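You operate a simulated robot arm through the tools that you are given. There is no shell and no other tool. Be economical: measure what you need, move in short steps, check, and stop when the job is done.

You are at the controls of a simulated robot arm. One attempt, no reset.

Task
Let the grey bath water out, then run 10 cm of cold for soaking.
Fine: all the grey water goes; shut the drain again, spray lever back to tap; level within 1.5 cm, none down the overflow; cold lever ends off.
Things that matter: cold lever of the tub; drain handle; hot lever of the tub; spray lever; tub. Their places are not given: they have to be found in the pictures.

It is judged by the outcome, as a careful person would: the job done as asked, and still so three seconds after it is handed in. It fails if anything else is knocked over, pushed out of place, dropped, spilled or broken.

Robot
A 7-joint arm with a two-finger parallel gripper, fixed in place. Base frame: the origin is at the foot of the arm, x ahead of it, y to its left, z up. Units: cm, degrees, N and s.
With the tool pointing down near the work surface it reaches from about 32 to 74 cm from the base axis. Its first joint turns from -115.0 to 115.0 degrees. Payload 3.91 kg.
The TCP is the grasp point between the finger pads, 3 cm short of the fingertips. In the tool frame z runs along the fingers and y along their closing line. Largest opening 11 cm; finger width 2, thickness 1; the body of the gripper, 4.8 by 11.2 cm, starts 5.5 cm behind the TCP.
Orientation is that of the tool frame in the base frame, as a unit quaternion [w, x, y, z]. With the fingers straight down and closing along the base's y, the tool's x points along the base's -x, its y along +y and its z along -z.

Tools
- The arm moves only by the tool nudge_tool. Its argument "steps" is a list of rows, each an object of numbers (a shift or turn left out is 0, a gripper value left out holds the last): "dx", "dy", "dz": the shift along the tool's x, y, z in units of 30 mm (1.0 is 30 mm); "wx", "wy", "wz": the turn, a rotation vector about the tool's x, y, z in units of 6 degrees (1.0 is 6 degrees); "jaw": the gripper command, from -1 (fully open) to 1 (shut), values between in proportion. In form: [{"dx": .., "dy": .., "dz": .., "wx": .., "wy": .., "wz": .., "jaw": ..}, ...]. A call has 1 to 20 rows; each row shifts and turns the commanded pose from where the row before left it, along the tool's axes as they then stand. A call with a number of a shift or a turn outside -1 to 1 is refused whole. A row lasts 0.2 s, in which the tool goes at most 5 cm and 8.6 degrees; a call with a longer step from one row to the next is refused whole, and so is a gripper value outside its range. Where a pose cannot be reached the arm comes as near as it can. A force on the tool above 80 N (or 10 N above the force at the start of the call, whichever is more), or a blocked arm, ends the call early, and 0.2 s more pass. The fingers move at their own pace (about 10.8 cm/s each) and stop on an object; they squeeze with about 45 N. The grip force told is the motor's: it shows also when the fingers shut on nothing. Time passes only in rows, and 0.2 s behind the last, so rows that do not move let the fingers close. It gives the time, the measured TCP pose, the force on the tool (base axes), the opening and the grip force at its end, in the units of the frame above (readings bear some noise), with the torque about the TCP (base axes, N m) and any sound that the robot's microphone picked up, and new pictures: "show" is both (left out), scene, wrist or none.
- Cameras (640 x 400 px; columns grow to the right, rows downward): "scene" is fixed at [5.01, -50.02, 131.04]; the picture's right is [0.60, -0.80, 0.00], its down [-0.71, -0.53, -0.46] and it looks along [0.37, 0.28, -0.89] (base axes); focal length 320 px, centre (320, 200). "wrist" rides on the gripper at [7.2, 1.7, -10.3] in the tool frame; the picture's right is [-0.23, 0.97, 0.00], its down [-0.76, -0.18, -0.62] and it looks along [-0.61, -0.14, 0.78] (tool axes); focal length 222 px, centre (320, 200).
- slide_trunk(by): slides the trunk up (or, below 0, down) by that many cm; the arm rides with it, the base frame stays. It gives what a move gives, with no picture.
- pixel_to_xyz(camera, pixels): for up to 12 pixels [column, row] of the newest picture of that camera ("zoom" is the newest enlarged one), the place [x, y, z] in the base frame of the surface seen there, good to about 0.3 cm. It takes no simulated time.
- zoom(camera, box): a new picture of the part [left, top, right, bottom] of that camera's present view, enlarged. It takes no simulated time.
- sign_off(): hands the job in; it is judged then, once.

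Keep the steps short. Do not move on a guess: measure, check each grasp and each placing, and mend mistakes. In all there are 80 turns and 200 pictures (those below and enlarged ones count). Leave the gripper open and the arm clear of the work at the hand-in unless told otherwise, and finish with a single line.

The tools are called after "Emit:" as name(argument=value, ...) on one line, values as JSON. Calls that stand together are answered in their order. nudge_tool: Moves the arm, as the interface text tells. Its arguments: {"type":"object","properties":{"steps":{"type":"array"},"show":{"type":"string","enum":["both","scene","wrist","none"]}},"required":["steps"]} The other tools are called the same way: slide_trunk (by) slides the trunk up or down; pixel_to_xyz (camera, pixels) gives the place of the surface under pixels of a picture; zoom (camera, box) takes an enlarged picture of a part of a camera's view; sign_off () hands the job in.

At the start:

```text
t: 0.0
position: [36.85, -15.44, 85.7]
tcp_rot: [0.0, 0.0, 1.0, 0.0]
wrist_force: [-0.7, 0.8, -0.1]
wrist_torque: [0.01, 0.02, 0.02]
finger_gap: 10.98
gripper_force: 0.2
trunk travel left (down, up): [-55.0, 44.0]
```

scene: 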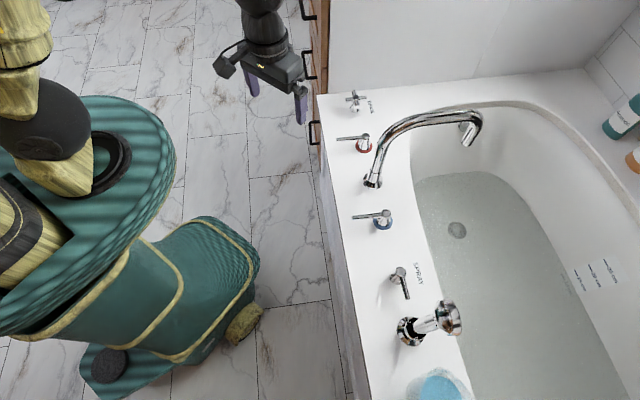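
wrist: 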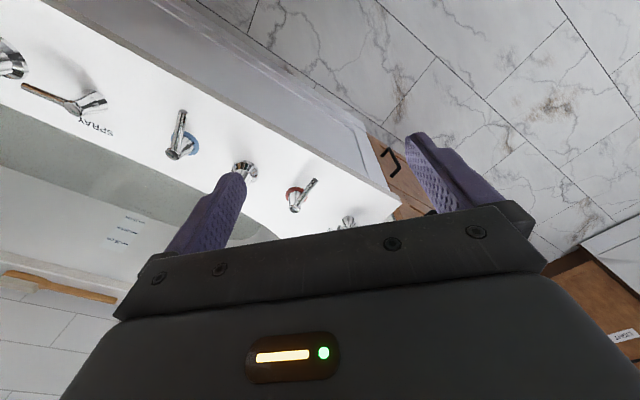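

The levers are on the near rim. I'll zoom in on them to read their labels and states, and on the tub's labels.

Emit:
zoom(camera="scene", box=[310, 80, 470, 180])

Emit:
zoom(camera="scene", box=[340, 190, 500, 290])

Emit:
zoom(camera="scene", box=[340, 250, 500, 350])

Emit:
zoom(camera="scene", box=[540, 240, 640, 302])

Emit:
pixel_to_xyz(camera="scene", pixels=[[353, 98], [362, 144], [340, 138], [372, 181], [382, 222], [356, 216], [400, 273], [405, 297], [467, 130], [457, 230], [500, 250], [350, 170]])

```text
4.00 times, centred on (390, 130) of scene
```

zoom: 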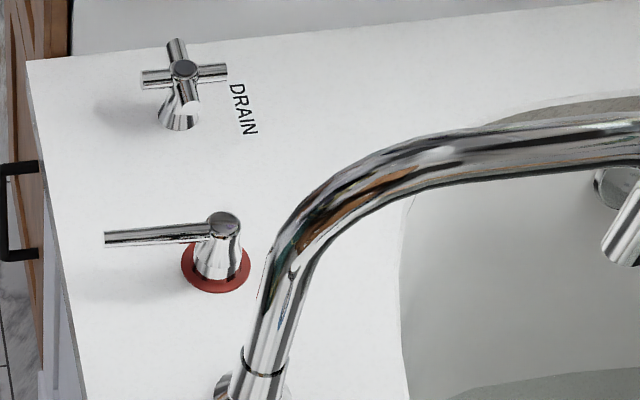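

```text
4.00 times, centred on (420, 240) of scene
```

zoom: 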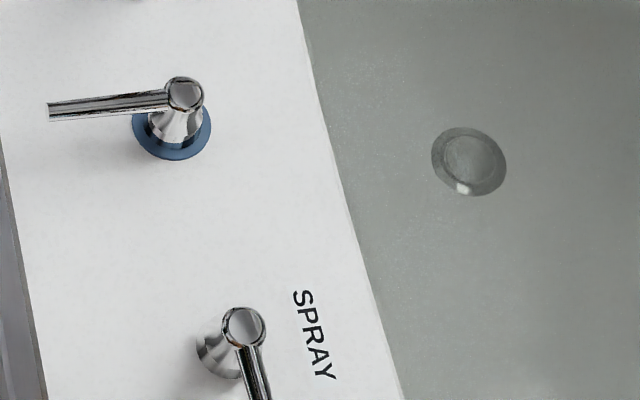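

```text
4.00 times, centred on (420, 300) of scene
```

zoom: 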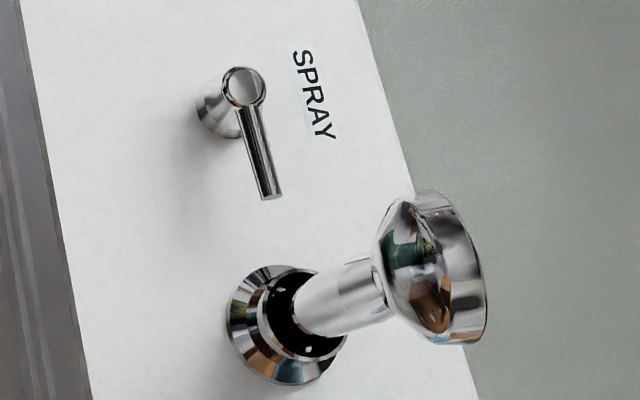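

```text
6.40 times, centred on (590, 271) of scene
```

zoom: 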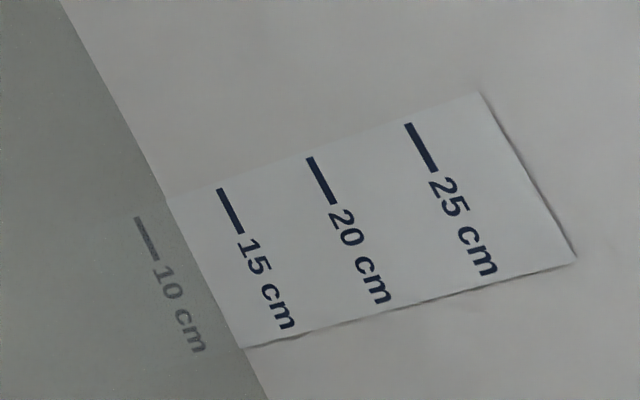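

```text
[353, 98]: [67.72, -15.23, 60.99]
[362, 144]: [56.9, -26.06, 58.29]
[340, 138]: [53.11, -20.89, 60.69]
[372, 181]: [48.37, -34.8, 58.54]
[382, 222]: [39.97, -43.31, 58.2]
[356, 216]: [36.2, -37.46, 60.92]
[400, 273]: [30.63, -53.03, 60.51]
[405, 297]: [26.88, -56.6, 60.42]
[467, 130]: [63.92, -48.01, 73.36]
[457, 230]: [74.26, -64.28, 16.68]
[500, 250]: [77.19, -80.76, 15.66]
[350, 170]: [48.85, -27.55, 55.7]
```

The drain is a cross handle. The hot and cold levers point outwards, and the spray lever lies along the rim. The water is just under the 15 cm mark. I'll measure the cross handle and the spray lever more closely.

Emit:
zoom(camera="scene", box=[335, 80, 383, 110])

Emit:
pixel_to_xyz(camera="scene", pixels=[[346.5, 100], [366, 98], [354.5, 91.5], [358, 105], [356, 97.5], [354, 111], [330, 100], [335, 200], [470, 140], [402, 160], [430, 322], [440, 385]])

Emit:
zoom(camera="wrist", box=[0, 30, 240, 180])

```text
13.33 times, centred on (359, 95) of scene
```

zoom: 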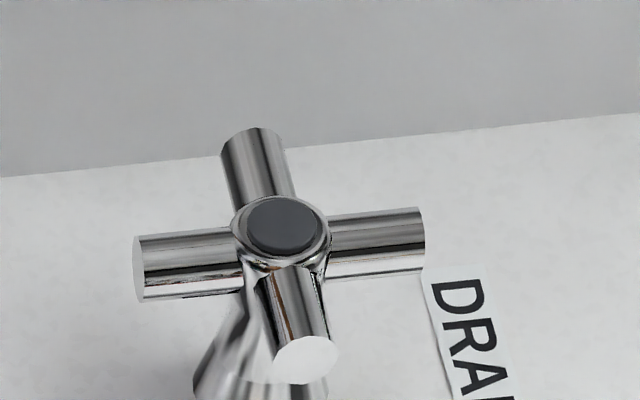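

```text
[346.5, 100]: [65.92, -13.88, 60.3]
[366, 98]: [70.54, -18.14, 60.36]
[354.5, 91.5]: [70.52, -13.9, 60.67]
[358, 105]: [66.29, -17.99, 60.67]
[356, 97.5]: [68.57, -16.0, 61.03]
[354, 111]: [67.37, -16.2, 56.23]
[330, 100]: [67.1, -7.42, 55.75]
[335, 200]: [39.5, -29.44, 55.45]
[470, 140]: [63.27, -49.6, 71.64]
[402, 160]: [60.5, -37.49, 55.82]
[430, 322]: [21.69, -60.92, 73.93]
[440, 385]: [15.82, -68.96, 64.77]
```

```text
2.67 times, centred on (120, 105) of wrist
```

zoom: 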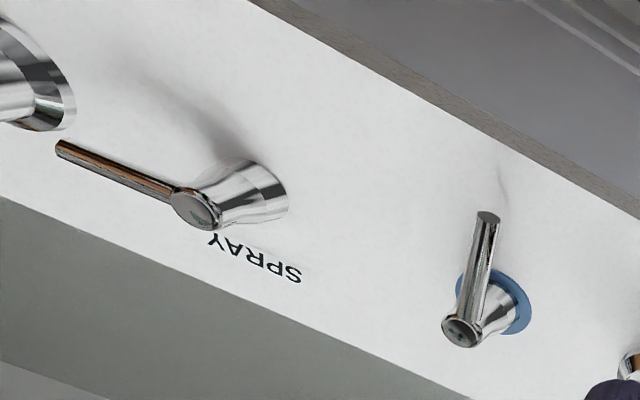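

The cross centre is about (68.3, -15.9, 60.5), with its arms on the diagonals and about 3 cm long. With the fingers closing along base y, they will wedge between the arms. First I'll check how far the wall behind is.

Emit:
pixel_to_xyz(camera="scene", pixels=[[340, 60], [370, 60], [400, 60], [450, 50], [360, 88], [340, 20], [580, 270], [597, 272], [610, 265], [560, 275], [480, 175], [460, 380]])

Emit:
slide_trunk(by=-15)

```text
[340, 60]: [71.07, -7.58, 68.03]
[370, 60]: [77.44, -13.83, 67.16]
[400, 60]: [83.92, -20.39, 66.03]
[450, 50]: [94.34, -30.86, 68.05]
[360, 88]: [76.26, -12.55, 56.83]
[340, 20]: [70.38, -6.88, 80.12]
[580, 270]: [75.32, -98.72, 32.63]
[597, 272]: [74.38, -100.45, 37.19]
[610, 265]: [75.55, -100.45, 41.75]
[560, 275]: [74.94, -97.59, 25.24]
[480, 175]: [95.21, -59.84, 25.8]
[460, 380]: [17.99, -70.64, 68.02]
```

```text
t: 1.8
position: [36.95, -15.44, 70.53]
tcp_rot: [0.0, 0.001, 1.0, 0.0]
wrist_force: [0.1, 0.2, 0.3]
wrist_torque: [-0.01, -0.04, -0.01]
finger_gap: 11.01
gripper_force: 0.2
trunk travel left (down, up): [-40.0, 59.0]
```

The wall is about 7.8 cm from the handle axis, so the hand fits if I turn anticlockwise, which keeps the camera away from the wall. I'll move over the handle at z≈70 with the jaws open.

Emit:
nudge_tool(steps=[{"dx": -0.95, "jaw": -1}, {"dx": -0.95}, {"dx": -0.95}, {"dx": -0.95}, {"dx": -0.95}, {"dx": -0.95}, {"dx": -0.95}, {"dx": -0.95}, {"dx": -0.95}, {"dx": -0.95}, {"dx": -0.95, "dy": -0.15}, {}])

```text
t: 4.3
position: [68.32, -15.8, 70.66]
tcp_rot: [-0.001, -0.001, 1.0, 0.0]
wrist_force: [-0.8, 1.0, 0.2]
wrist_torque: [-0.02, 0.02, -0.01]
finger_gap: 11.01
gripper_force: 0.1
trunk travel left (down, up): [-40.0, 59.0]
```

scene: 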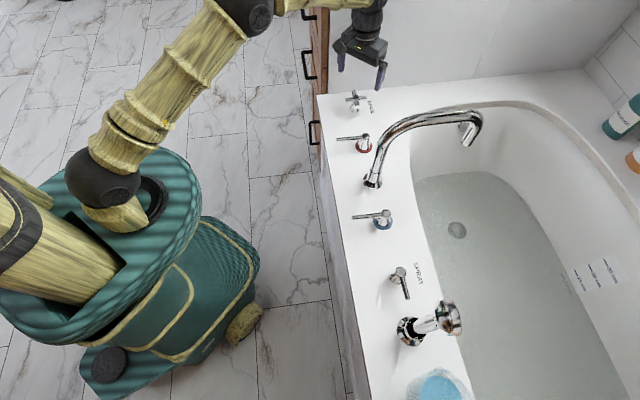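
wrist: 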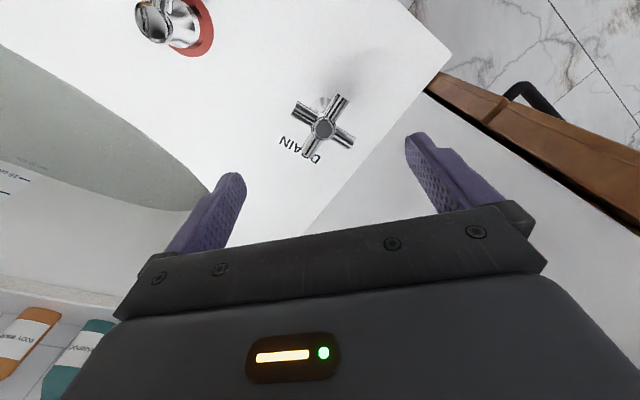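

I'm over the handle. I'll confirm the hub position in the wrist view, at (323,129).

Emit:
pixel_to_xyz(camera="wrist", pixels=[[323, 129], [343, 99], [304, 151], [296, 112], [350, 143], [330, 165]])

```text
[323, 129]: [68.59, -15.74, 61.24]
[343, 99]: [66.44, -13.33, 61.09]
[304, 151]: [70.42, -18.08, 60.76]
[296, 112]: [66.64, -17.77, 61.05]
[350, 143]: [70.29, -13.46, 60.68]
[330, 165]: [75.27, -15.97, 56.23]
```

The hub is at (68.45, -15.7), so I'm aligned. I'll descend 10 cm and close between the arms.

Emit:
nudge_tool(steps=[{"dz": 0.8, "dx": -0.04, "dy": 0.03}, {"dz": 0.8}, {"dz": 0.8}, {"dz": 0.6}, {"dz": 0.35}, {}, {"jaw": 0}, {"jaw": 0.3}, {"jaw": 0.6}, {"jaw": 0.8}, {}, {}])

```text
t: 7.0
position: [68.52, -15.53, 60.57]
tcp_rot: [0.001, 0.0, 1.0, 0.0]
wrist_force: [21.0, 4.2, 0.7]
wrist_torque: [0.32, -0.82, -0.02]
finger_gap: 3.96
gripper_force: 44.8
trunk travel left (down, up): [-40.0, 59.0]
```

scene: 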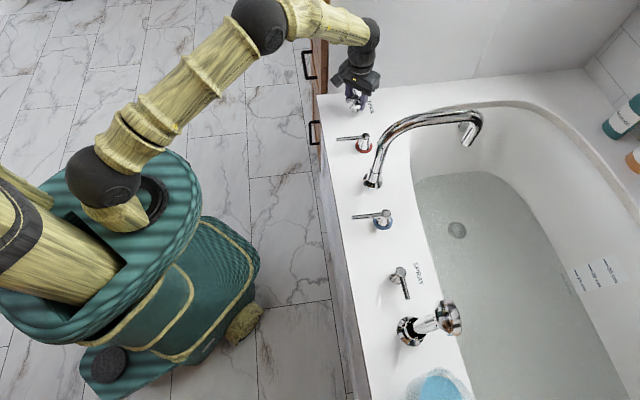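
wrist: 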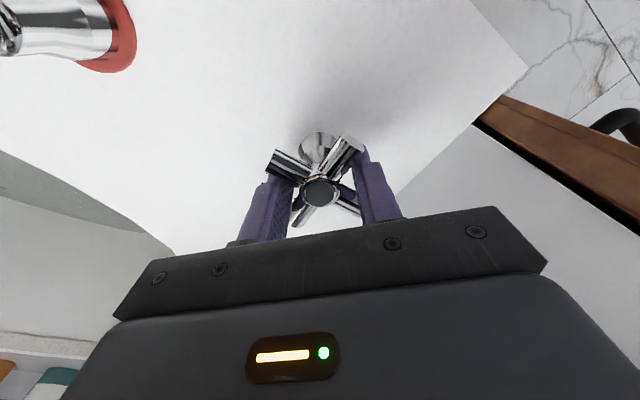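

The fingers are wedged between the arms, with a gap of 3.96. I'll turn anticlockwise 30° and watch the torque.

Emit:
nudge_tool(steps=[{"wz": -1}, {"wz": -1}, {"wz": -1}, {"wz": -1}, {"wz": -1}, {}])

```text
t: 8.3
position: [68.54, -15.62, 60.46]
tcp_rot: [0.001, -0.26, 0.966, -0.001]
wrist_force: [27.9, 9.2, 8.9]
wrist_torque: [0.93, 0.3, 0.04]
finger_gap: 3.93
gripper_force: 44.8
trunk travel left (down, up): [-40.0, 59.0]
```

scene: 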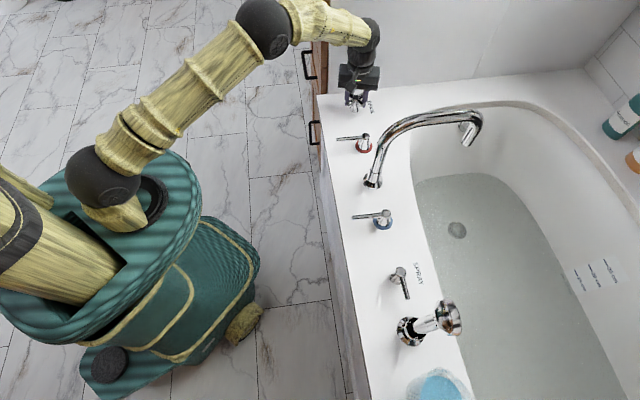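
wrist: 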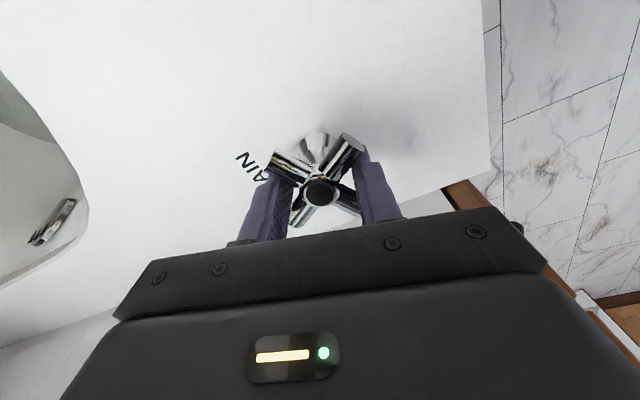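

The handle turns with the tool and there's hardly any torque. I'll continue another 48°.

Emit:
nudge_tool(steps=[{"wz": -1}, {"wz": -1}, {"wz": -1}, {"wz": -1}, {"wz": -1}, {"wz": -1}, {"wz": -1}, {"wz": -1}, {}])

```text
t: 10.3
position: [68.61, -15.45, 60.54]
tcp_rot: [0.002, -0.631, 0.776, -0.001]
wrist_force: [28.7, 17.0, 13.9]
wrist_torque: [0.53, -0.15, 0.02]
finger_gap: 3.93
gripper_force: 45.2
trunk travel left (down, up): [-40.0, 59.0]
```

scene: 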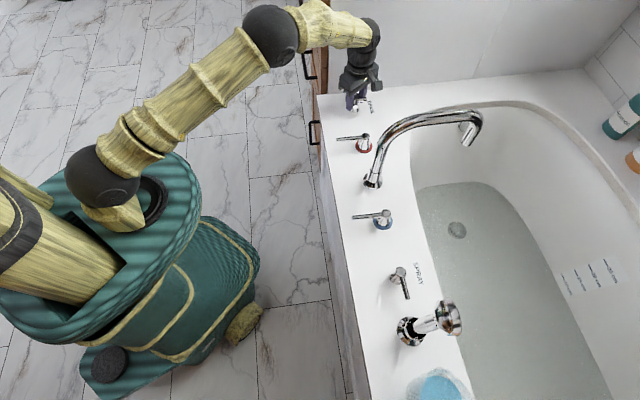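
wrist: 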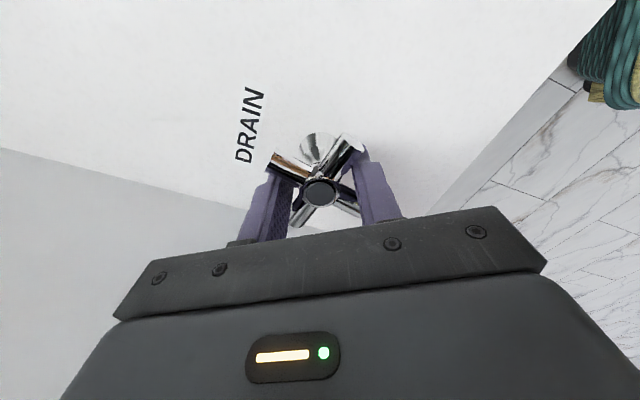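

The water is falling, so anticlockwise opens the drain. I'll keep hold of the handle and wait for it to empty.

Emit:
nudge_tool(steps=[{"wz": -1}, {}, {}, {}, {}, {}, {}, {}, {}, {}, {}, {}, {}, {}, {}, {}, {}, {}, {}, {}], show="scene")

```text
t: 14.6
position: [68.57, -15.52, 60.55]
tcp_rot: [0.001, -0.67, 0.742, -0.001]
wrist_force: [28.4, 12.7, 12.4]
wrist_torque: [0.21, -0.01, -0.01]
finger_gap: 3.91
gripper_force: 45.0
trunk travel left (down, up): [-40.0, 59.0]
```

scene: 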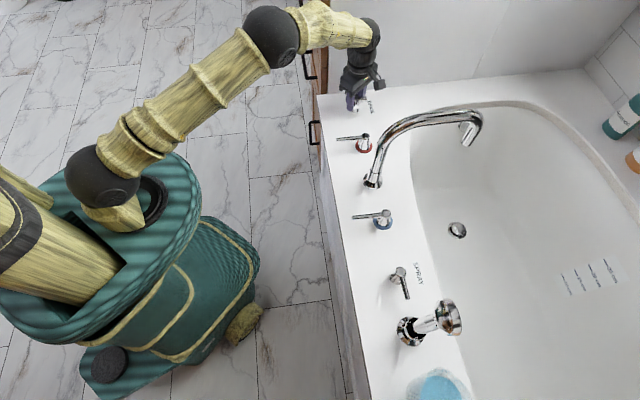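

It looks empty. I'll wait another 2 s and check the bottom.

Emit:
nudge_tool(steps=[{}, {}, {}, {}, {}, {}, {}, {}, {}, {}], show="scene")

Emit:
zoom(camera="scene", box=[400, 150, 640, 300])

Emit:
zoom(camera="scene", box=[425, 210, 489, 250])

Emit:
zoom(camera="scene", box=[550, 240, 640, 296])

Emit:
pixel_to_xyz(camera="scene", pixels=[[569, 285], [583, 277], [596, 271], [611, 265], [500, 280]])

```text
t: 16.8
position: [68.56, -15.66, 60.59]
tcp_rot: [0.002, -0.67, 0.743, -0.002]
wrist_force: [28.8, 13.0, 12.4]
wrist_torque: [-0.18, 0.07, 0.0]
finger_gap: 3.95
gripper_force: 44.8
trunk travel left (down, up): [-40.0, 59.0]
```

scene: 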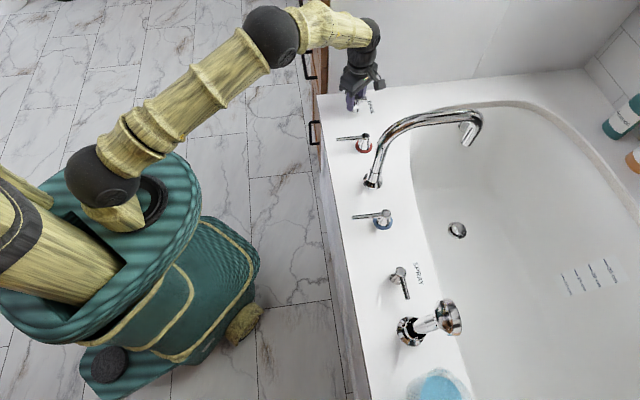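

```text
2.67 times, centred on (520, 225) of scene
```

zoom: 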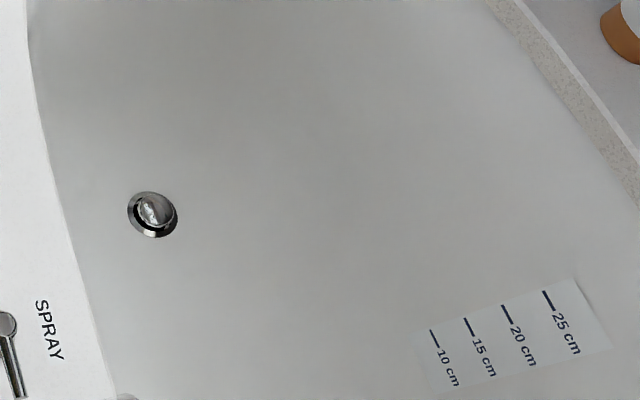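

```text
10.00 times, centred on (457, 230) of scene
```

zoom: 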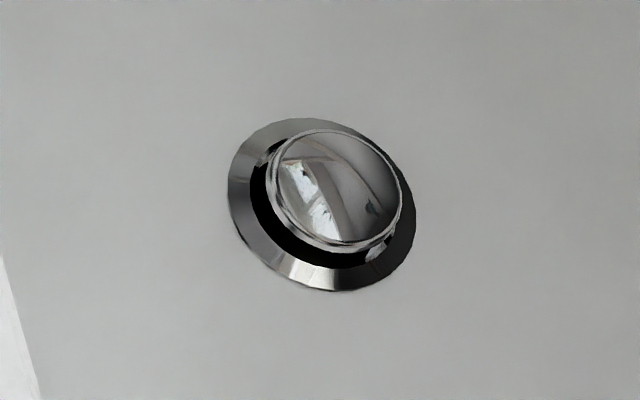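

```text
7.11 times, centred on (595, 268) of scene
```

zoom: 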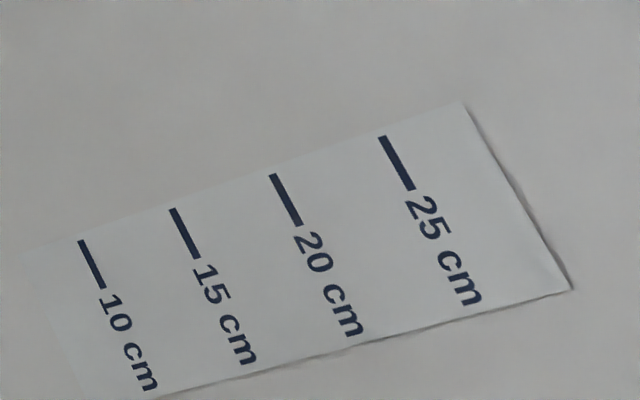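

```text
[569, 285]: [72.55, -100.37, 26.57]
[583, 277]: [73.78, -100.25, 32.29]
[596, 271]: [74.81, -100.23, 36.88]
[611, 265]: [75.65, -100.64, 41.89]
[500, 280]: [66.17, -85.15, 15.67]
```

The tub is empty and the plug is visibly raised. I'll turn the handle back by the full 84° to shut it.

Emit:
nudge_tool(steps=[{"wz": 1}, {"wz": 1}, {"wz": 1}, {"wz": 1}, {"wz": 1}, {"wz": 1}, {"wz": 1}, {"wz": 1}, {"wz": 1}, {"wz": 1}, {"wz": 1}, {"wz": 1}, {"wz": 1}, {"wz": 1}, {}, {}], show="scene")

Emit:
zoom(camera="scene", box=[425, 210, 489, 250])

```text
t: 20.1
position: [68.69, -15.5, 60.47]
tcp_rot: [0.002, 0.0, 1.0, -0.001]
wrist_force: [31.2, 9.3, 10.4]
wrist_torque: [0.1, 0.68, 0.0]
finger_gap: 3.93
gripper_force: 45.0
trunk travel left (down, up): [-40.0, 59.0]
```

scene: 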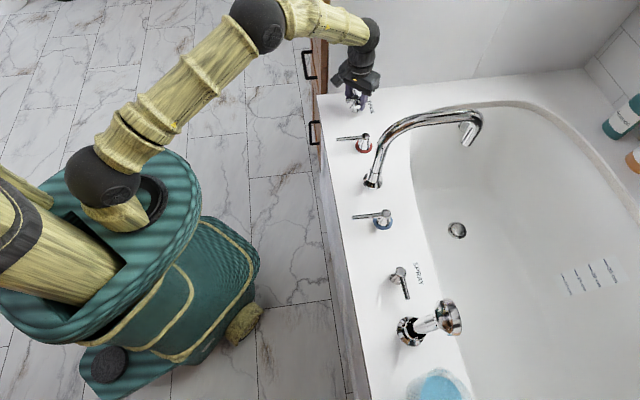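

```text
10.00 times, centred on (457, 230) of scene
```

zoom: 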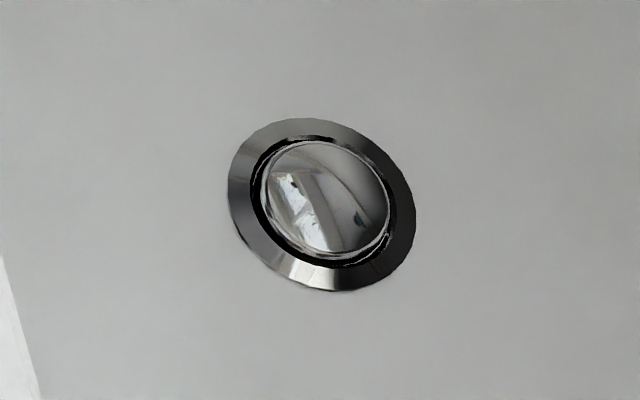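

The plug is down. I'll press a few degrees further clockwise in case there's some play.

Emit:
nudge_tool(steps=[{"wz": 0.5}, {"wz": 0.5}, {}], show="wrist")

Emit:
zoom(camera="scene", box=[425, 210, 489, 250])

```text
t: 20.9
position: [68.68, -15.59, 60.64]
tcp_rot: [0.001, 0.049, 0.999, -0.001]
wrist_force: [25.3, 9.4, 10.7]
wrist_torque: [0.26, -0.28, 4.12]
finger_gap: 4.09
gripper_force: 45.0
trunk travel left (down, up): [-40.0, 59.0]
```

wrist: 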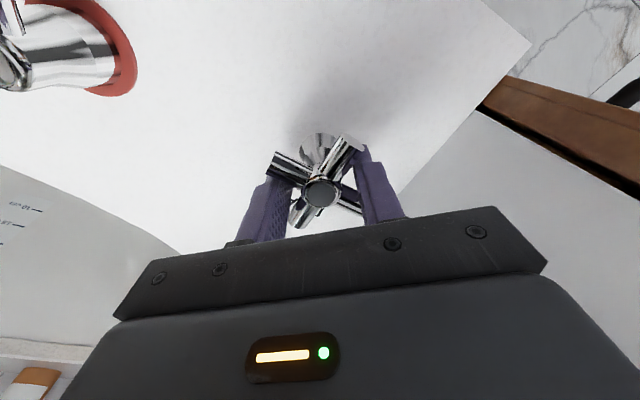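

```text
10.00 times, centred on (457, 230) of scene
```

zoom: 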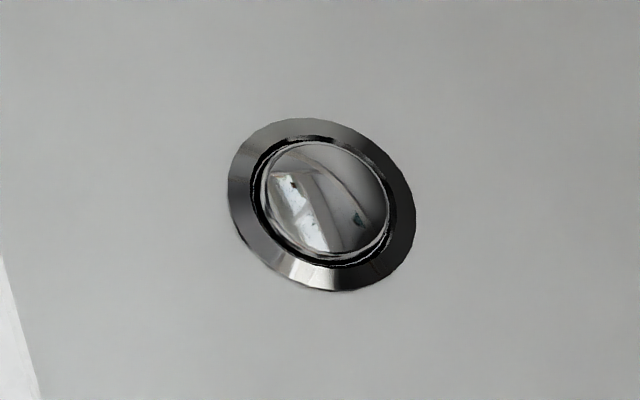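

The torque rose to 4 N·m, so the drain is hard against its closed stop. I'll open the jaws and lift straight up, clear of everything.

Emit:
nudge_tool(steps=[{"jaw": -0.2}, {"jaw": -0.2}, {"dz": -0.5}, {"dz": -1}, {"dz": -1}, {"dz": -1}, {"dz": -1}, {"dz": -1}, {"dz": -1}, {"dz": -1}, {"dz": -1, "wz": -1}, {"dx": 0.9}, {"dx": 0.9}, {"dx": 0.9}, {"dx": 0.9}, {"dx": 0.9}, {}])

Emit:
pixel_to_xyz(camera="scene", pixels=[[386, 213], [381, 215], [370, 215.5], [354, 217], [401, 270], [403, 280], [407, 298], [445, 303], [461, 320], [430, 312], [400, 325], [420, 345]])

Emit:
zoom(camera="scene", box=[340, 70, 404, 110])

```text
t: 24.6
position: [54.97, -15.58, 86.11]
tcp_rot: [0.0, -0.001, 1.0, 0.0]
wrist_force: [-0.2, 0.6, 0.0]
wrist_torque: [0.0, -0.03, 0.02]
finger_gap: 6.61
gripper_force: 0.0
trunk travel left (down, up): [-40.0, 59.0]
```

scene: 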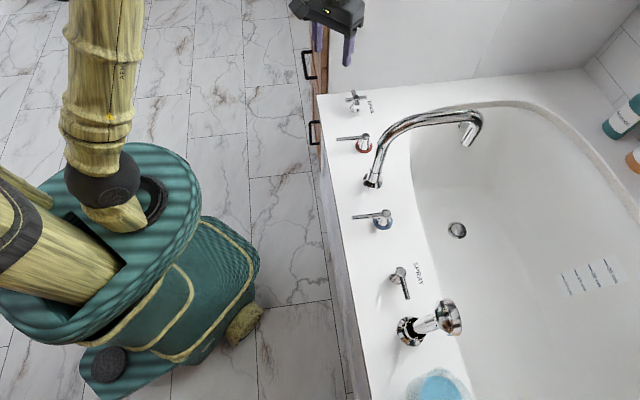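
wrist: 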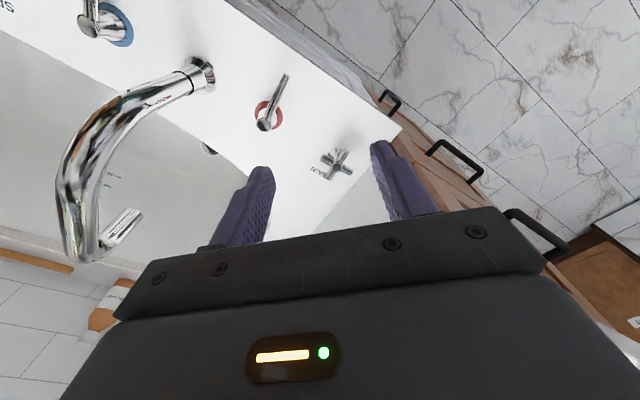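

```text
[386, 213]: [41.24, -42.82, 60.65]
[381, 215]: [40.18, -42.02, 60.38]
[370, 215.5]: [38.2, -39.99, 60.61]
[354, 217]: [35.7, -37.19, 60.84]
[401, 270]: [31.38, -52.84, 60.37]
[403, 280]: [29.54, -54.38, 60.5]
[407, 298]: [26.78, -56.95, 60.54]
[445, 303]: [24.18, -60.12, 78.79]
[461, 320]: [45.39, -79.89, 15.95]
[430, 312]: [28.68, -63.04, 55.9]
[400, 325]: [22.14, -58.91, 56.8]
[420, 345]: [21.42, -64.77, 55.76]
```

```text
10.00 times, centred on (372, 90) of scene
```

zoom: 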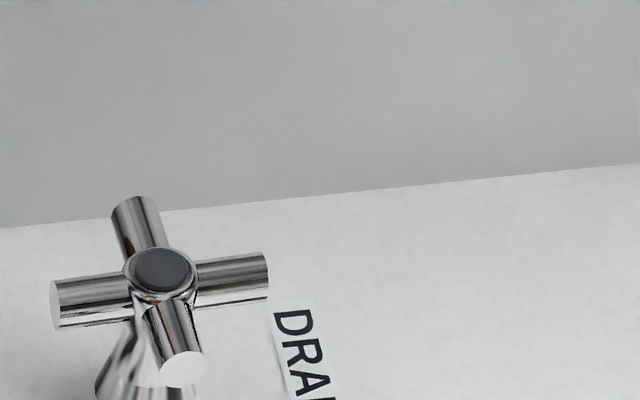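

The drain handle is back in its original pose. Next is the spray lever, with hub ≈(31.3,-52.9) and tip ≈(26.5,-57.3). I'll measure the shower head's extents to keep clear of it.

Emit:
pixel_to_xyz(camera="scene", pixels=[[444, 301], [452, 302], [459, 312], [460, 328], [455, 334], [446, 333], [438, 310], [437, 325], [425, 325], [415, 330], [440, 378], [412, 390]])

Emit:
zoom(camera="scene", box=[370, 250, 498, 330])

```text
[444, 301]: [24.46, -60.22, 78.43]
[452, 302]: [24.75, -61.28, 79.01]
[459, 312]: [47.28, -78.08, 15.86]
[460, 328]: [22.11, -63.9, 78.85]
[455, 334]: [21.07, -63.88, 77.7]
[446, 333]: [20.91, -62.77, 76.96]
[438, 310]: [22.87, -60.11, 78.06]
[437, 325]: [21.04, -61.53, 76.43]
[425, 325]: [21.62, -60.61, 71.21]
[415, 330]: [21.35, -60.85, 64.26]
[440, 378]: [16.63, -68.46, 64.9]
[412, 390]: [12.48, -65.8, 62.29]
```

```text
5.00 times, centred on (434, 290) of scene
```

zoom: 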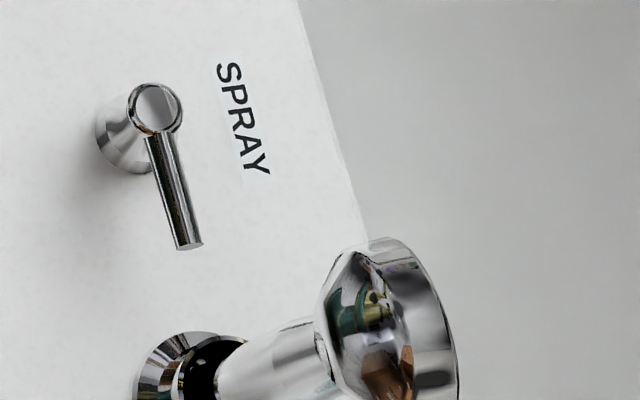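

The shower head spans about x 20–26, y -60…-66, z 70–79. I'll travel at z≈86, above everything, to over the tub side of the spray lever. Then I'll turn the hand so its narrow side faces the shower head.

Emit:
nudge_tool(steps=[{"dx": 0.51, "dy": -0.88}, {"dx": 0.51, "dy": -0.88}, {"dx": 0.51, "dy": -0.88}, {"dx": 0.51, "dy": -0.88}, {"dx": 0.51, "dy": -0.88}, {"dx": 0.51, "dy": -0.88}, {"dx": 0.51, "dy": -0.88}, {"dx": 0.51, "dy": -0.88}, {"dx": 0.51, "dy": -0.88}, {"dx": 0.51, "dy": -0.88}, {"dx": 0.51, "dy": -0.88}, {"dx": 0.51, "dy": -0.88}, {"dx": 0.51, "dy": -0.88}, {"dx": 0.51, "dy": -0.88}, {"dx": 0.51, "dy": -0.88}, {"dx": 0.51, "dy": -0.88, "jaw": 1}, {}, {}], show="none")

Emit:
nudge_tool(steps=[{"wz": 1}, {"wz": 1}, {"wz": 1}, {"wz": 1}, {"wz": 1}, {"wz": 1}, {"wz": 1}, {"wz": 1}, {"wz": 1}, {"wz": 1}, {"wz": 1}, {"wz": 1}, {"wz": 1}, {"wz": 1}, {"wz": 1}, {"wz": 1}, {"wz": 1}, {"wz": 1}, {}, {}])

```text
t: 28.4
position: [30.47, -57.89, 86.08]
tcp_rot: [0.0, 0.0, 1.0, 0.001]
wrist_force: [-0.5, -0.7, -0.6]
wrist_torque: [-0.02, -0.01, -0.02]
finger_gap: 0.0
gripper_force: 37.8
trunk travel left (down, up): [-40.0, 59.0]
```

```text
t: 32.5
position: [30.5, -57.93, 86.17]
tcp_rot: [0.0, 0.809, 0.587, 0.0]
wrist_force: [-0.2, -0.1, 0.4]
wrist_torque: [-0.01, 0.02, 0.03]
finger_gap: 0.0
gripper_force: 37.9
trunk travel left (down, up): [-40.0, 59.0]
```

scene: 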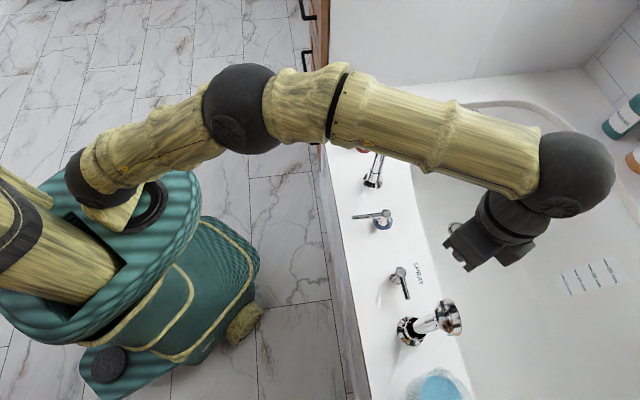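
wrist: 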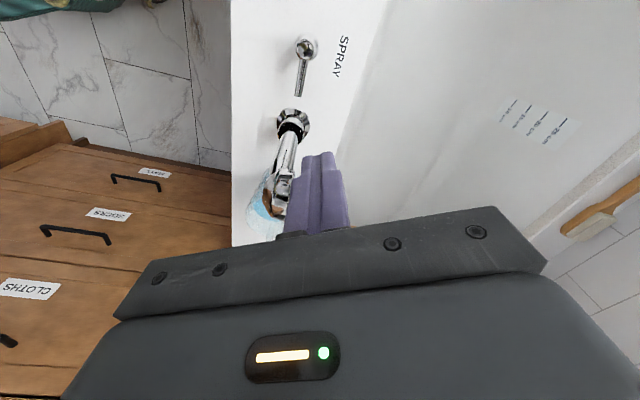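

The hand is clear. I'll turn 27° more and descend to about z 66 before looking again.

Emit:
nudge_tool(steps=[{"wz": 1}, {"wz": 1}, {"wz": 1}, {"wz": 1}, {"wz": 0.5}, {"dz": 1}, {"dz": 1}, {"dz": 1}, {"dz": 1}, {"dz": 1}, {"dz": 1}, {"dz": 0.7}, {}])

```text
t: 35.4
position: [30.61, -58.01, 65.83]
tcp_rot: [0.0, 0.924, 0.383, 0.0]
wrist_force: [0.3, 0.1, 0.5]
wrist_torque: [-0.01, 0.01, 0.01]
finger_gap: 0.0
gripper_force: 38.2
trunk travel left (down, up): [-40.0, 59.0]
```

scene: 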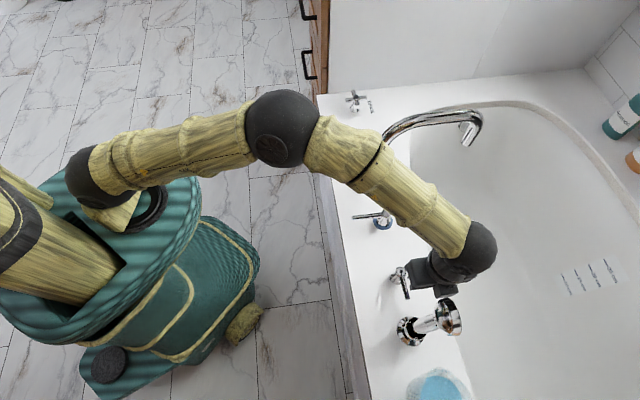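
wrist: 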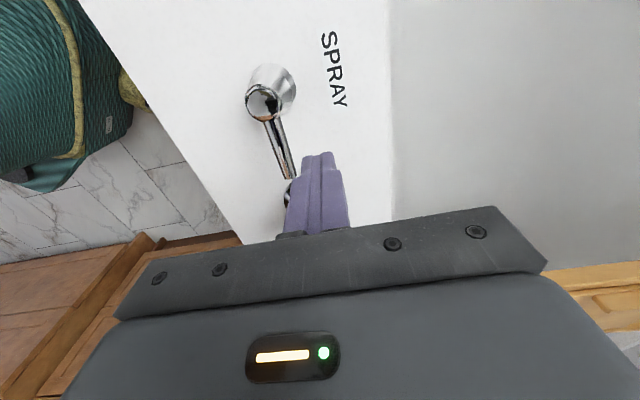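

The fingers are on the tub side of the lever. I'll check the lever's place from the wrist view before descending the last 4 cm.

Emit:
pixel_to_xyz(camera="wrist", pixels=[[264, 101], [277, 140], [287, 170], [273, 125]])

Emit:
nudge_tool(steps=[{"dz": 0.7}, {"dz": 0.7}, {}])

```text
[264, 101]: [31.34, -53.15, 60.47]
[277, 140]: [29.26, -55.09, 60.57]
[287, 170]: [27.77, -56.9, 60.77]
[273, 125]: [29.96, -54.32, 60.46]
```

```text
t: 36.1
position: [30.46, -57.87, 61.58]
tcp_rot: [0.0, 0.924, 0.382, 0.0]
wrist_force: [-0.4, 0.0, 0.3]
wrist_torque: [0.03, 0.03, -0.02]
finger_gap: 0.0
gripper_force: 38.1
trunk travel left (down, up): [-40.0, 59.0]
```

scene: 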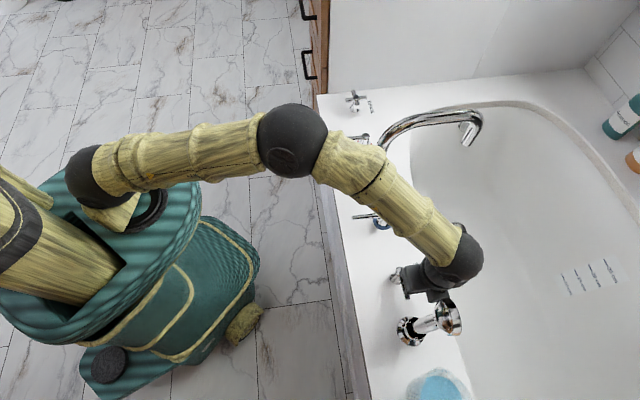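
wrist: 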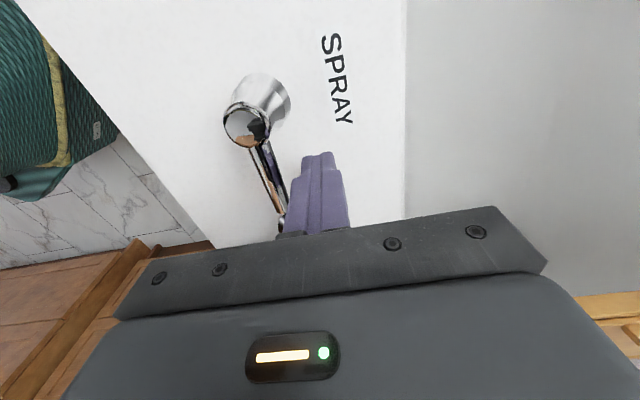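

I'm alongside the lever. I'll push gently outwards (tool -y) by 2.6 cm and read the force.

Emit:
nudge_tool(steps=[{"dy": -0.3}, {"dy": -0.2}, {"dy": -0.2}, {"dy": -0.17}, {}], show="wrist")

```text
t: 37.4
position: [28.57, -56.15, 61.74]
tcp_rot: [0.0, 0.924, 0.383, -0.001]
wrist_force: [1.3, 0.0, 0.5]
wrist_torque: [0.02, 0.03, 0.0]
finger_gap: 0.0
gripper_force: 37.8
trunk travel left (down, up): [-40.0, 59.0]
```

wrist: 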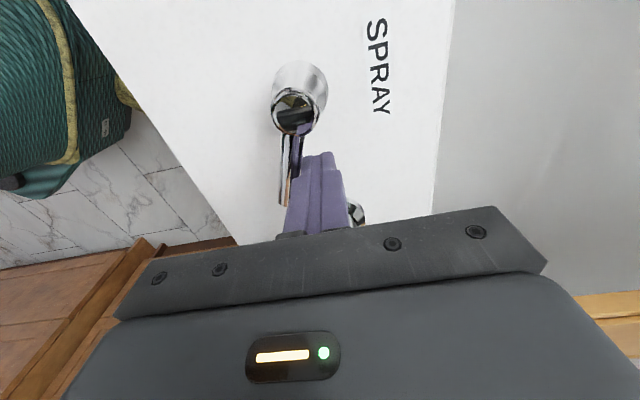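

The lever yields easily outwards. I'll follow the arc round the hub until it points outwards like the other levers.

Emit:
nudge_tool(steps=[{"dx": 0.03, "dy": -0.29}, {"dx": 0.04, "dy": -0.29}, {"dx": 0.13, "dy": -0.25}, {"dx": 0.14, "dy": -0.25}, {"dx": 0.2, "dy": -0.15}, {"dx": 0.23, "dy": -0.15}, {}])

```text
t: 39.0
position: [27.34, -51.48, 61.68]
tcp_rot: [0.0, 0.924, 0.381, 0.0]
wrist_force: [-3.0, -4.0, -0.4]
wrist_torque: [-0.12, 0.02, -0.04]
finger_gap: 0.02
gripper_force: 37.6
trunk travel left (down, up): [-40.0, 59.0]
```

scene: 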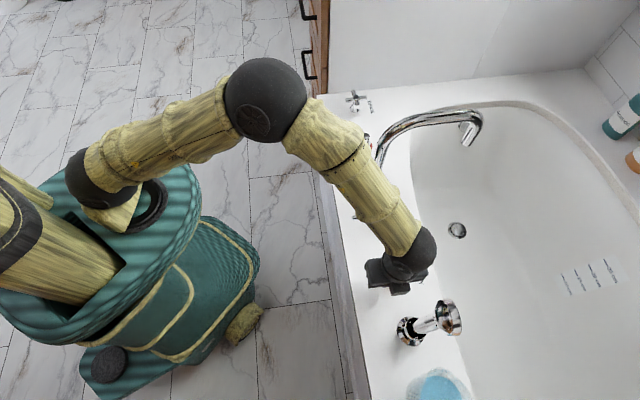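
wrist: 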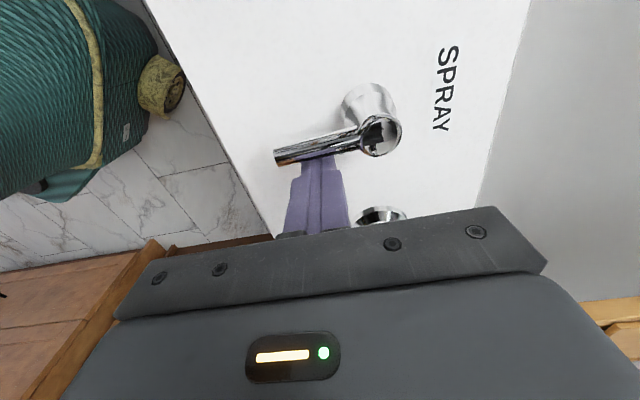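

The lever now points outwards and the force has risen to 5 N. I'll press a little more along tool +x to see whether it's at the stop.

Emit:
nudge_tool(steps=[{"dx": 0.1}, {"dx": 0.1}, {"dx": 0.05}, {}], show="wrist")

Emit:
pixel_to_xyz(camera="wrist", pixels=[[380, 137], [345, 140], [280, 155]])

```text
t: 40.0
position: [27.38, -51.49, 61.75]
tcp_rot: [0.003, 0.925, 0.379, -0.003]
wrist_force: [-28.2, -37.2, -1.2]
wrist_torque: [-0.23, 0.93, -0.15]
finger_gap: 0.0
gripper_force: 37.6
trunk travel left (down, up): [-40.0, 59.0]
```

wrist: 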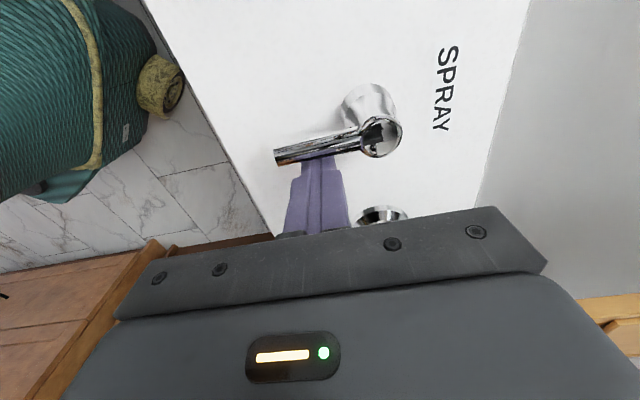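

```text
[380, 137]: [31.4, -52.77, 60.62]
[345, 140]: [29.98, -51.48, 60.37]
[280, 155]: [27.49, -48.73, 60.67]
```

The stop is hard (46 N) at the outward position, like the hot and cold levers in their off position. So the spray lever is back at tap. I'll back off, lift, move over the cold lever and turn the hand so the fingers will straddle it.

Emit:
nudge_tool(steps=[{"dx": -0.4}, {"dx": -0.2}, {"dz": -1}, {"dz": -1}, {"dz": -1}, {"dx": 1}, {"dx": 1}, {"dx": 1}, {"dx": 1}, {"dx": 1, "dy": -0.35}, {"dx": 0.85}, {}], show="scene")

Emit:
nudge_tool(steps=[{"wz": -1, "jaw": 0.4}, {"wz": -1}, {"wz": -1}, {"wz": -1}, {"wz": -1}, {"wz": -1}, {"wz": -1}, {"wz": -1}, {"wz": -1}, {"wz": -1}, {"wz": -1}, {"wz": -1}, {"wz": -1}, {"wz": -1}, {"wz": -1}, {}])

```text
t: 42.5
position: [38.23, -39.14, 70.76]
tcp_rot: [0.0, 0.924, 0.383, 0.001]
wrist_force: [0.1, -0.7, -0.5]
wrist_torque: [0.01, -0.03, -0.01]
finger_gap: 0.0
gripper_force: 37.7
trunk travel left (down, up): [-40.0, 59.0]
```

scene: 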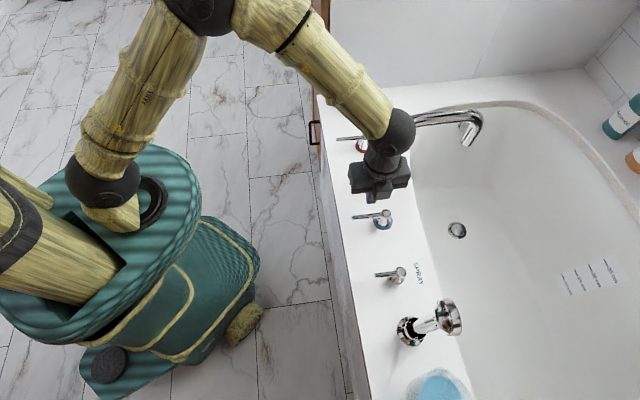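

```text
t: 46.0
position: [38.17, -39.16, 70.77]
tcp_rot: [0.001, 0.382, 0.924, 0.001]
wrist_force: [0.1, -0.8, 0.4]
wrist_torque: [-0.02, -0.02, -0.03]
finger_gap: 3.32
gripper_force: 0.0
trunk travel left (down, up): [-40.0, 59.0]
```

scene: 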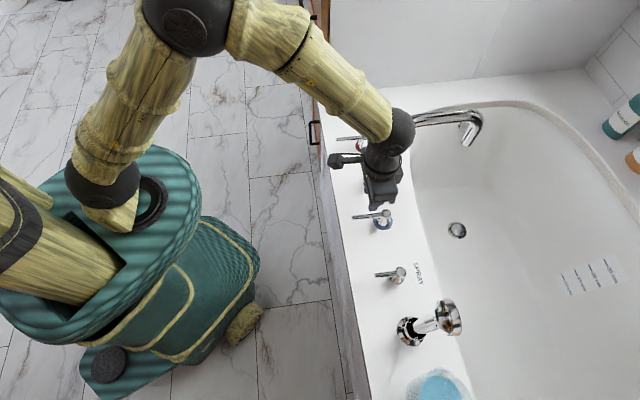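
wrist: 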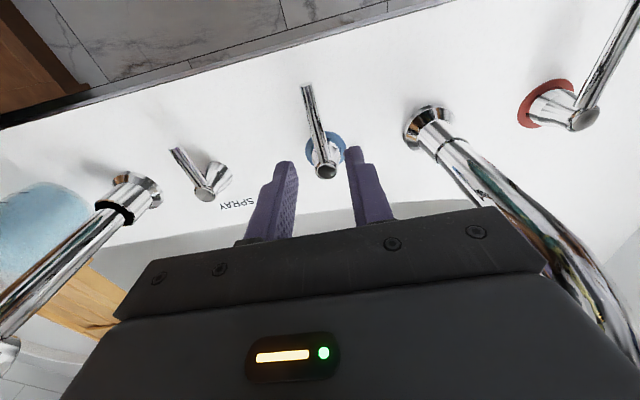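

The spray lever points outwards. I'll locate the cold lever in the wrist view: hub (326,172), tip (306,86).

Emit:
pixel_to_xyz(camera="wrist", pixels=[[326, 172], [306, 88], [312, 112], [319, 145]])

```text
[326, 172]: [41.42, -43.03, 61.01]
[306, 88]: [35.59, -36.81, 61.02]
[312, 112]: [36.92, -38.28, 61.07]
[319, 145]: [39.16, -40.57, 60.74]
```

I'm nearly centred. I'll shift 0.3 cm, descend over the lever and narrow the jaws loosely around it.

Emit:
nudge_tool(steps=[{"dy": -0.09}, {"dz": 0.8}, {"dz": 0.8}, {"dz": 0.8}, {"dz": 0.65}, {"jaw": 0.65}, {}])

```text
t: 47.5
position: [38.04, -39.35, 61.71]
tcp_rot: [0.001, 0.383, 0.924, 0.0]
wrist_force: [-0.3, 0.3, 0.3]
wrist_torque: [-0.01, 0.01, 0.02]
finger_gap: 1.93
gripper_force: 0.0
trunk travel left (down, up): [-40.0, 59.0]
```

scene: 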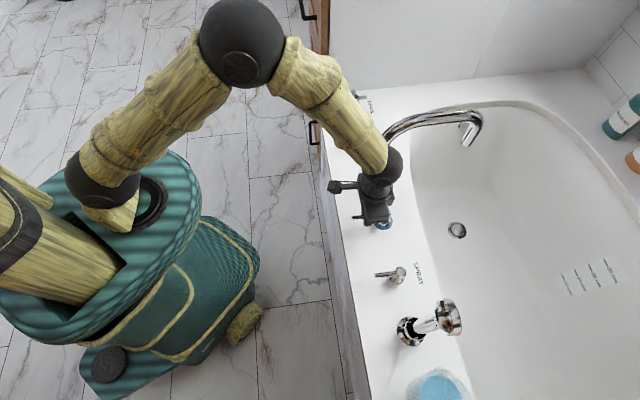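
wrist: 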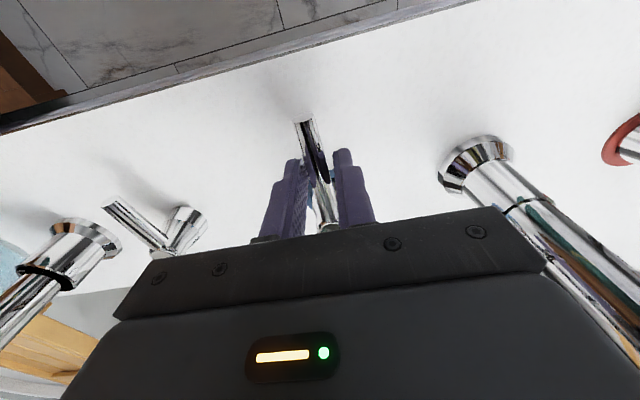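

The lever is straddled. I'll turn it 18° anticlockwise (same sense as the spray lever) and check force, sound and flow.

Emit:
nudge_tool(steps=[{"dx": -0.009, "dy": -0.167, "wz": -1}, {"dx": -0.009, "dy": -0.167, "wz": -1}, {"dx": -0.009, "dy": -0.167, "wz": -1}, {}])

Emit:
zoom(camera="scene", box=[390, 90, 550, 190])

```text
t: 48.5
position: [37.22, -40.67, 61.64]
tcp_rot: [0.0, 0.233, 0.972, -0.001]
wrist_force: [0.7, 0.4, -0.4]
wrist_torque: [0.03, 0.0, -0.04]
finger_gap: 1.93
gripper_force: 0.4
trunk travel left (down, up): [-40.0, 59.0]
```

scene: 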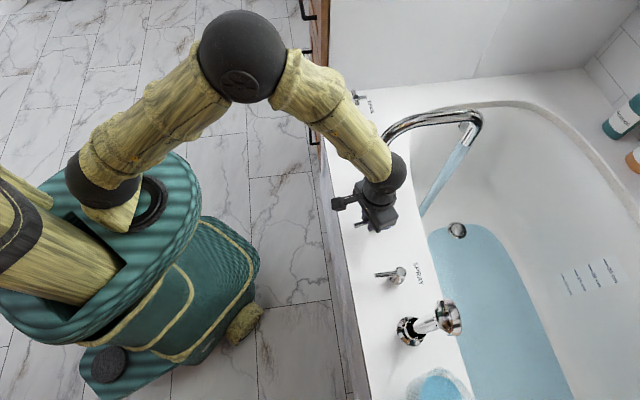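
wrist: 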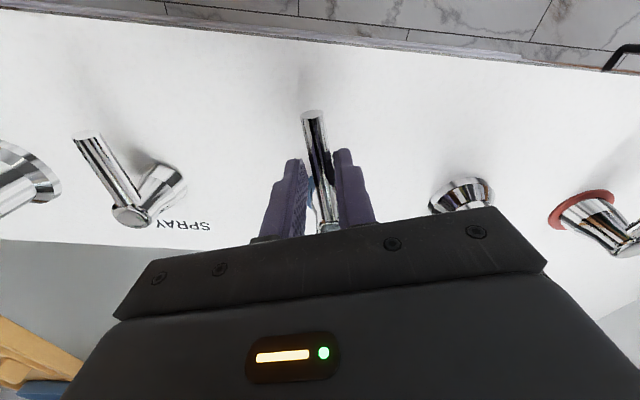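

```text
4.00 times, centred on (470, 140) of scene
```

zoom: 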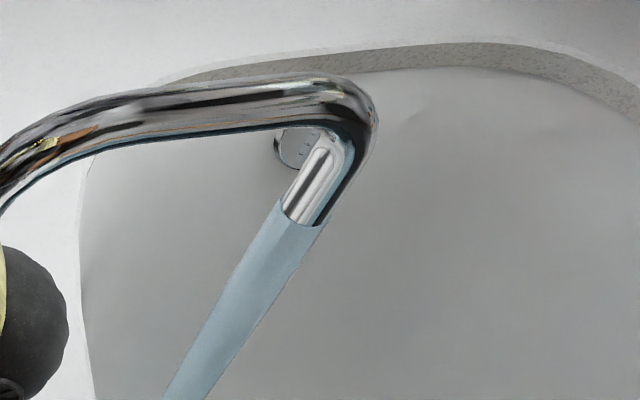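

Cold water is running from the spout and pooling. I'll hold and watch the level in short waits.

Emit:
nudge_tool(steps=[{}, {}, {}, {}], show="scene")

```text
t: 49.5
position: [37.14, -40.51, 61.66]
tcp_rot: [0.0, 0.233, 0.972, 0.0]
wrist_force: [0.3, 0.4, 1.1]
wrist_torque: [-0.02, 0.0, -0.01]
finger_gap: 1.94
gripper_force: 0.1
trunk travel left (down, up): [-40.0, 59.0]
```

scene: 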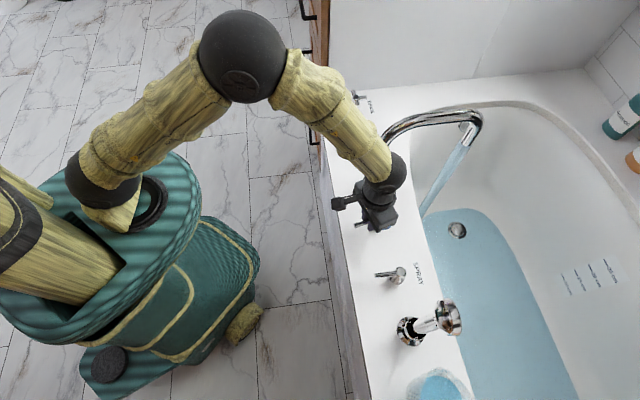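

The rise is slow. I'll wait 3 s more.

Emit:
nudge_tool(steps=[{}, {}, {}, {}, {}, {}, {}, {}, {}, {}, {}, {}, {}, {}], show="scene")

Emit:
zoom(camera="scene", box=[540, 230, 640, 292])

```text
t: 52.5
position: [37.18, -40.42, 61.86]
tcp_rot: [0.001, 0.233, 0.972, 0.0]
wrist_force: [0.6, 0.0, -0.7]
wrist_torque: [0.01, 0.01, -0.01]
finger_gap: 1.92
gripper_force: 0.0
trunk travel left (down, up): [-40.0, 59.0]
```

scene: 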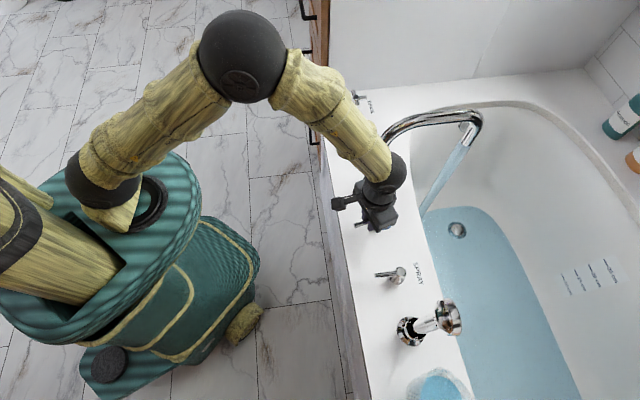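

```text
6.40 times, centred on (590, 261) of scene
```

zoom: 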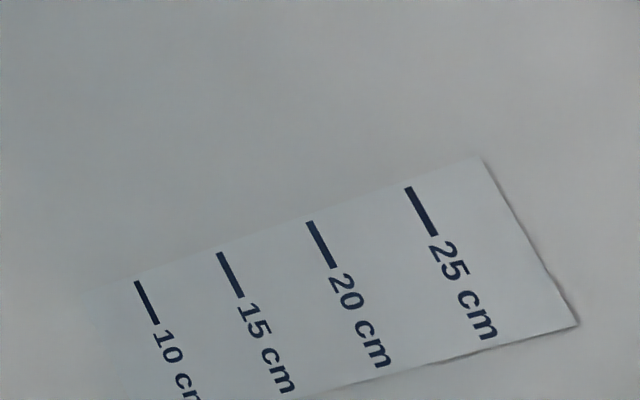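

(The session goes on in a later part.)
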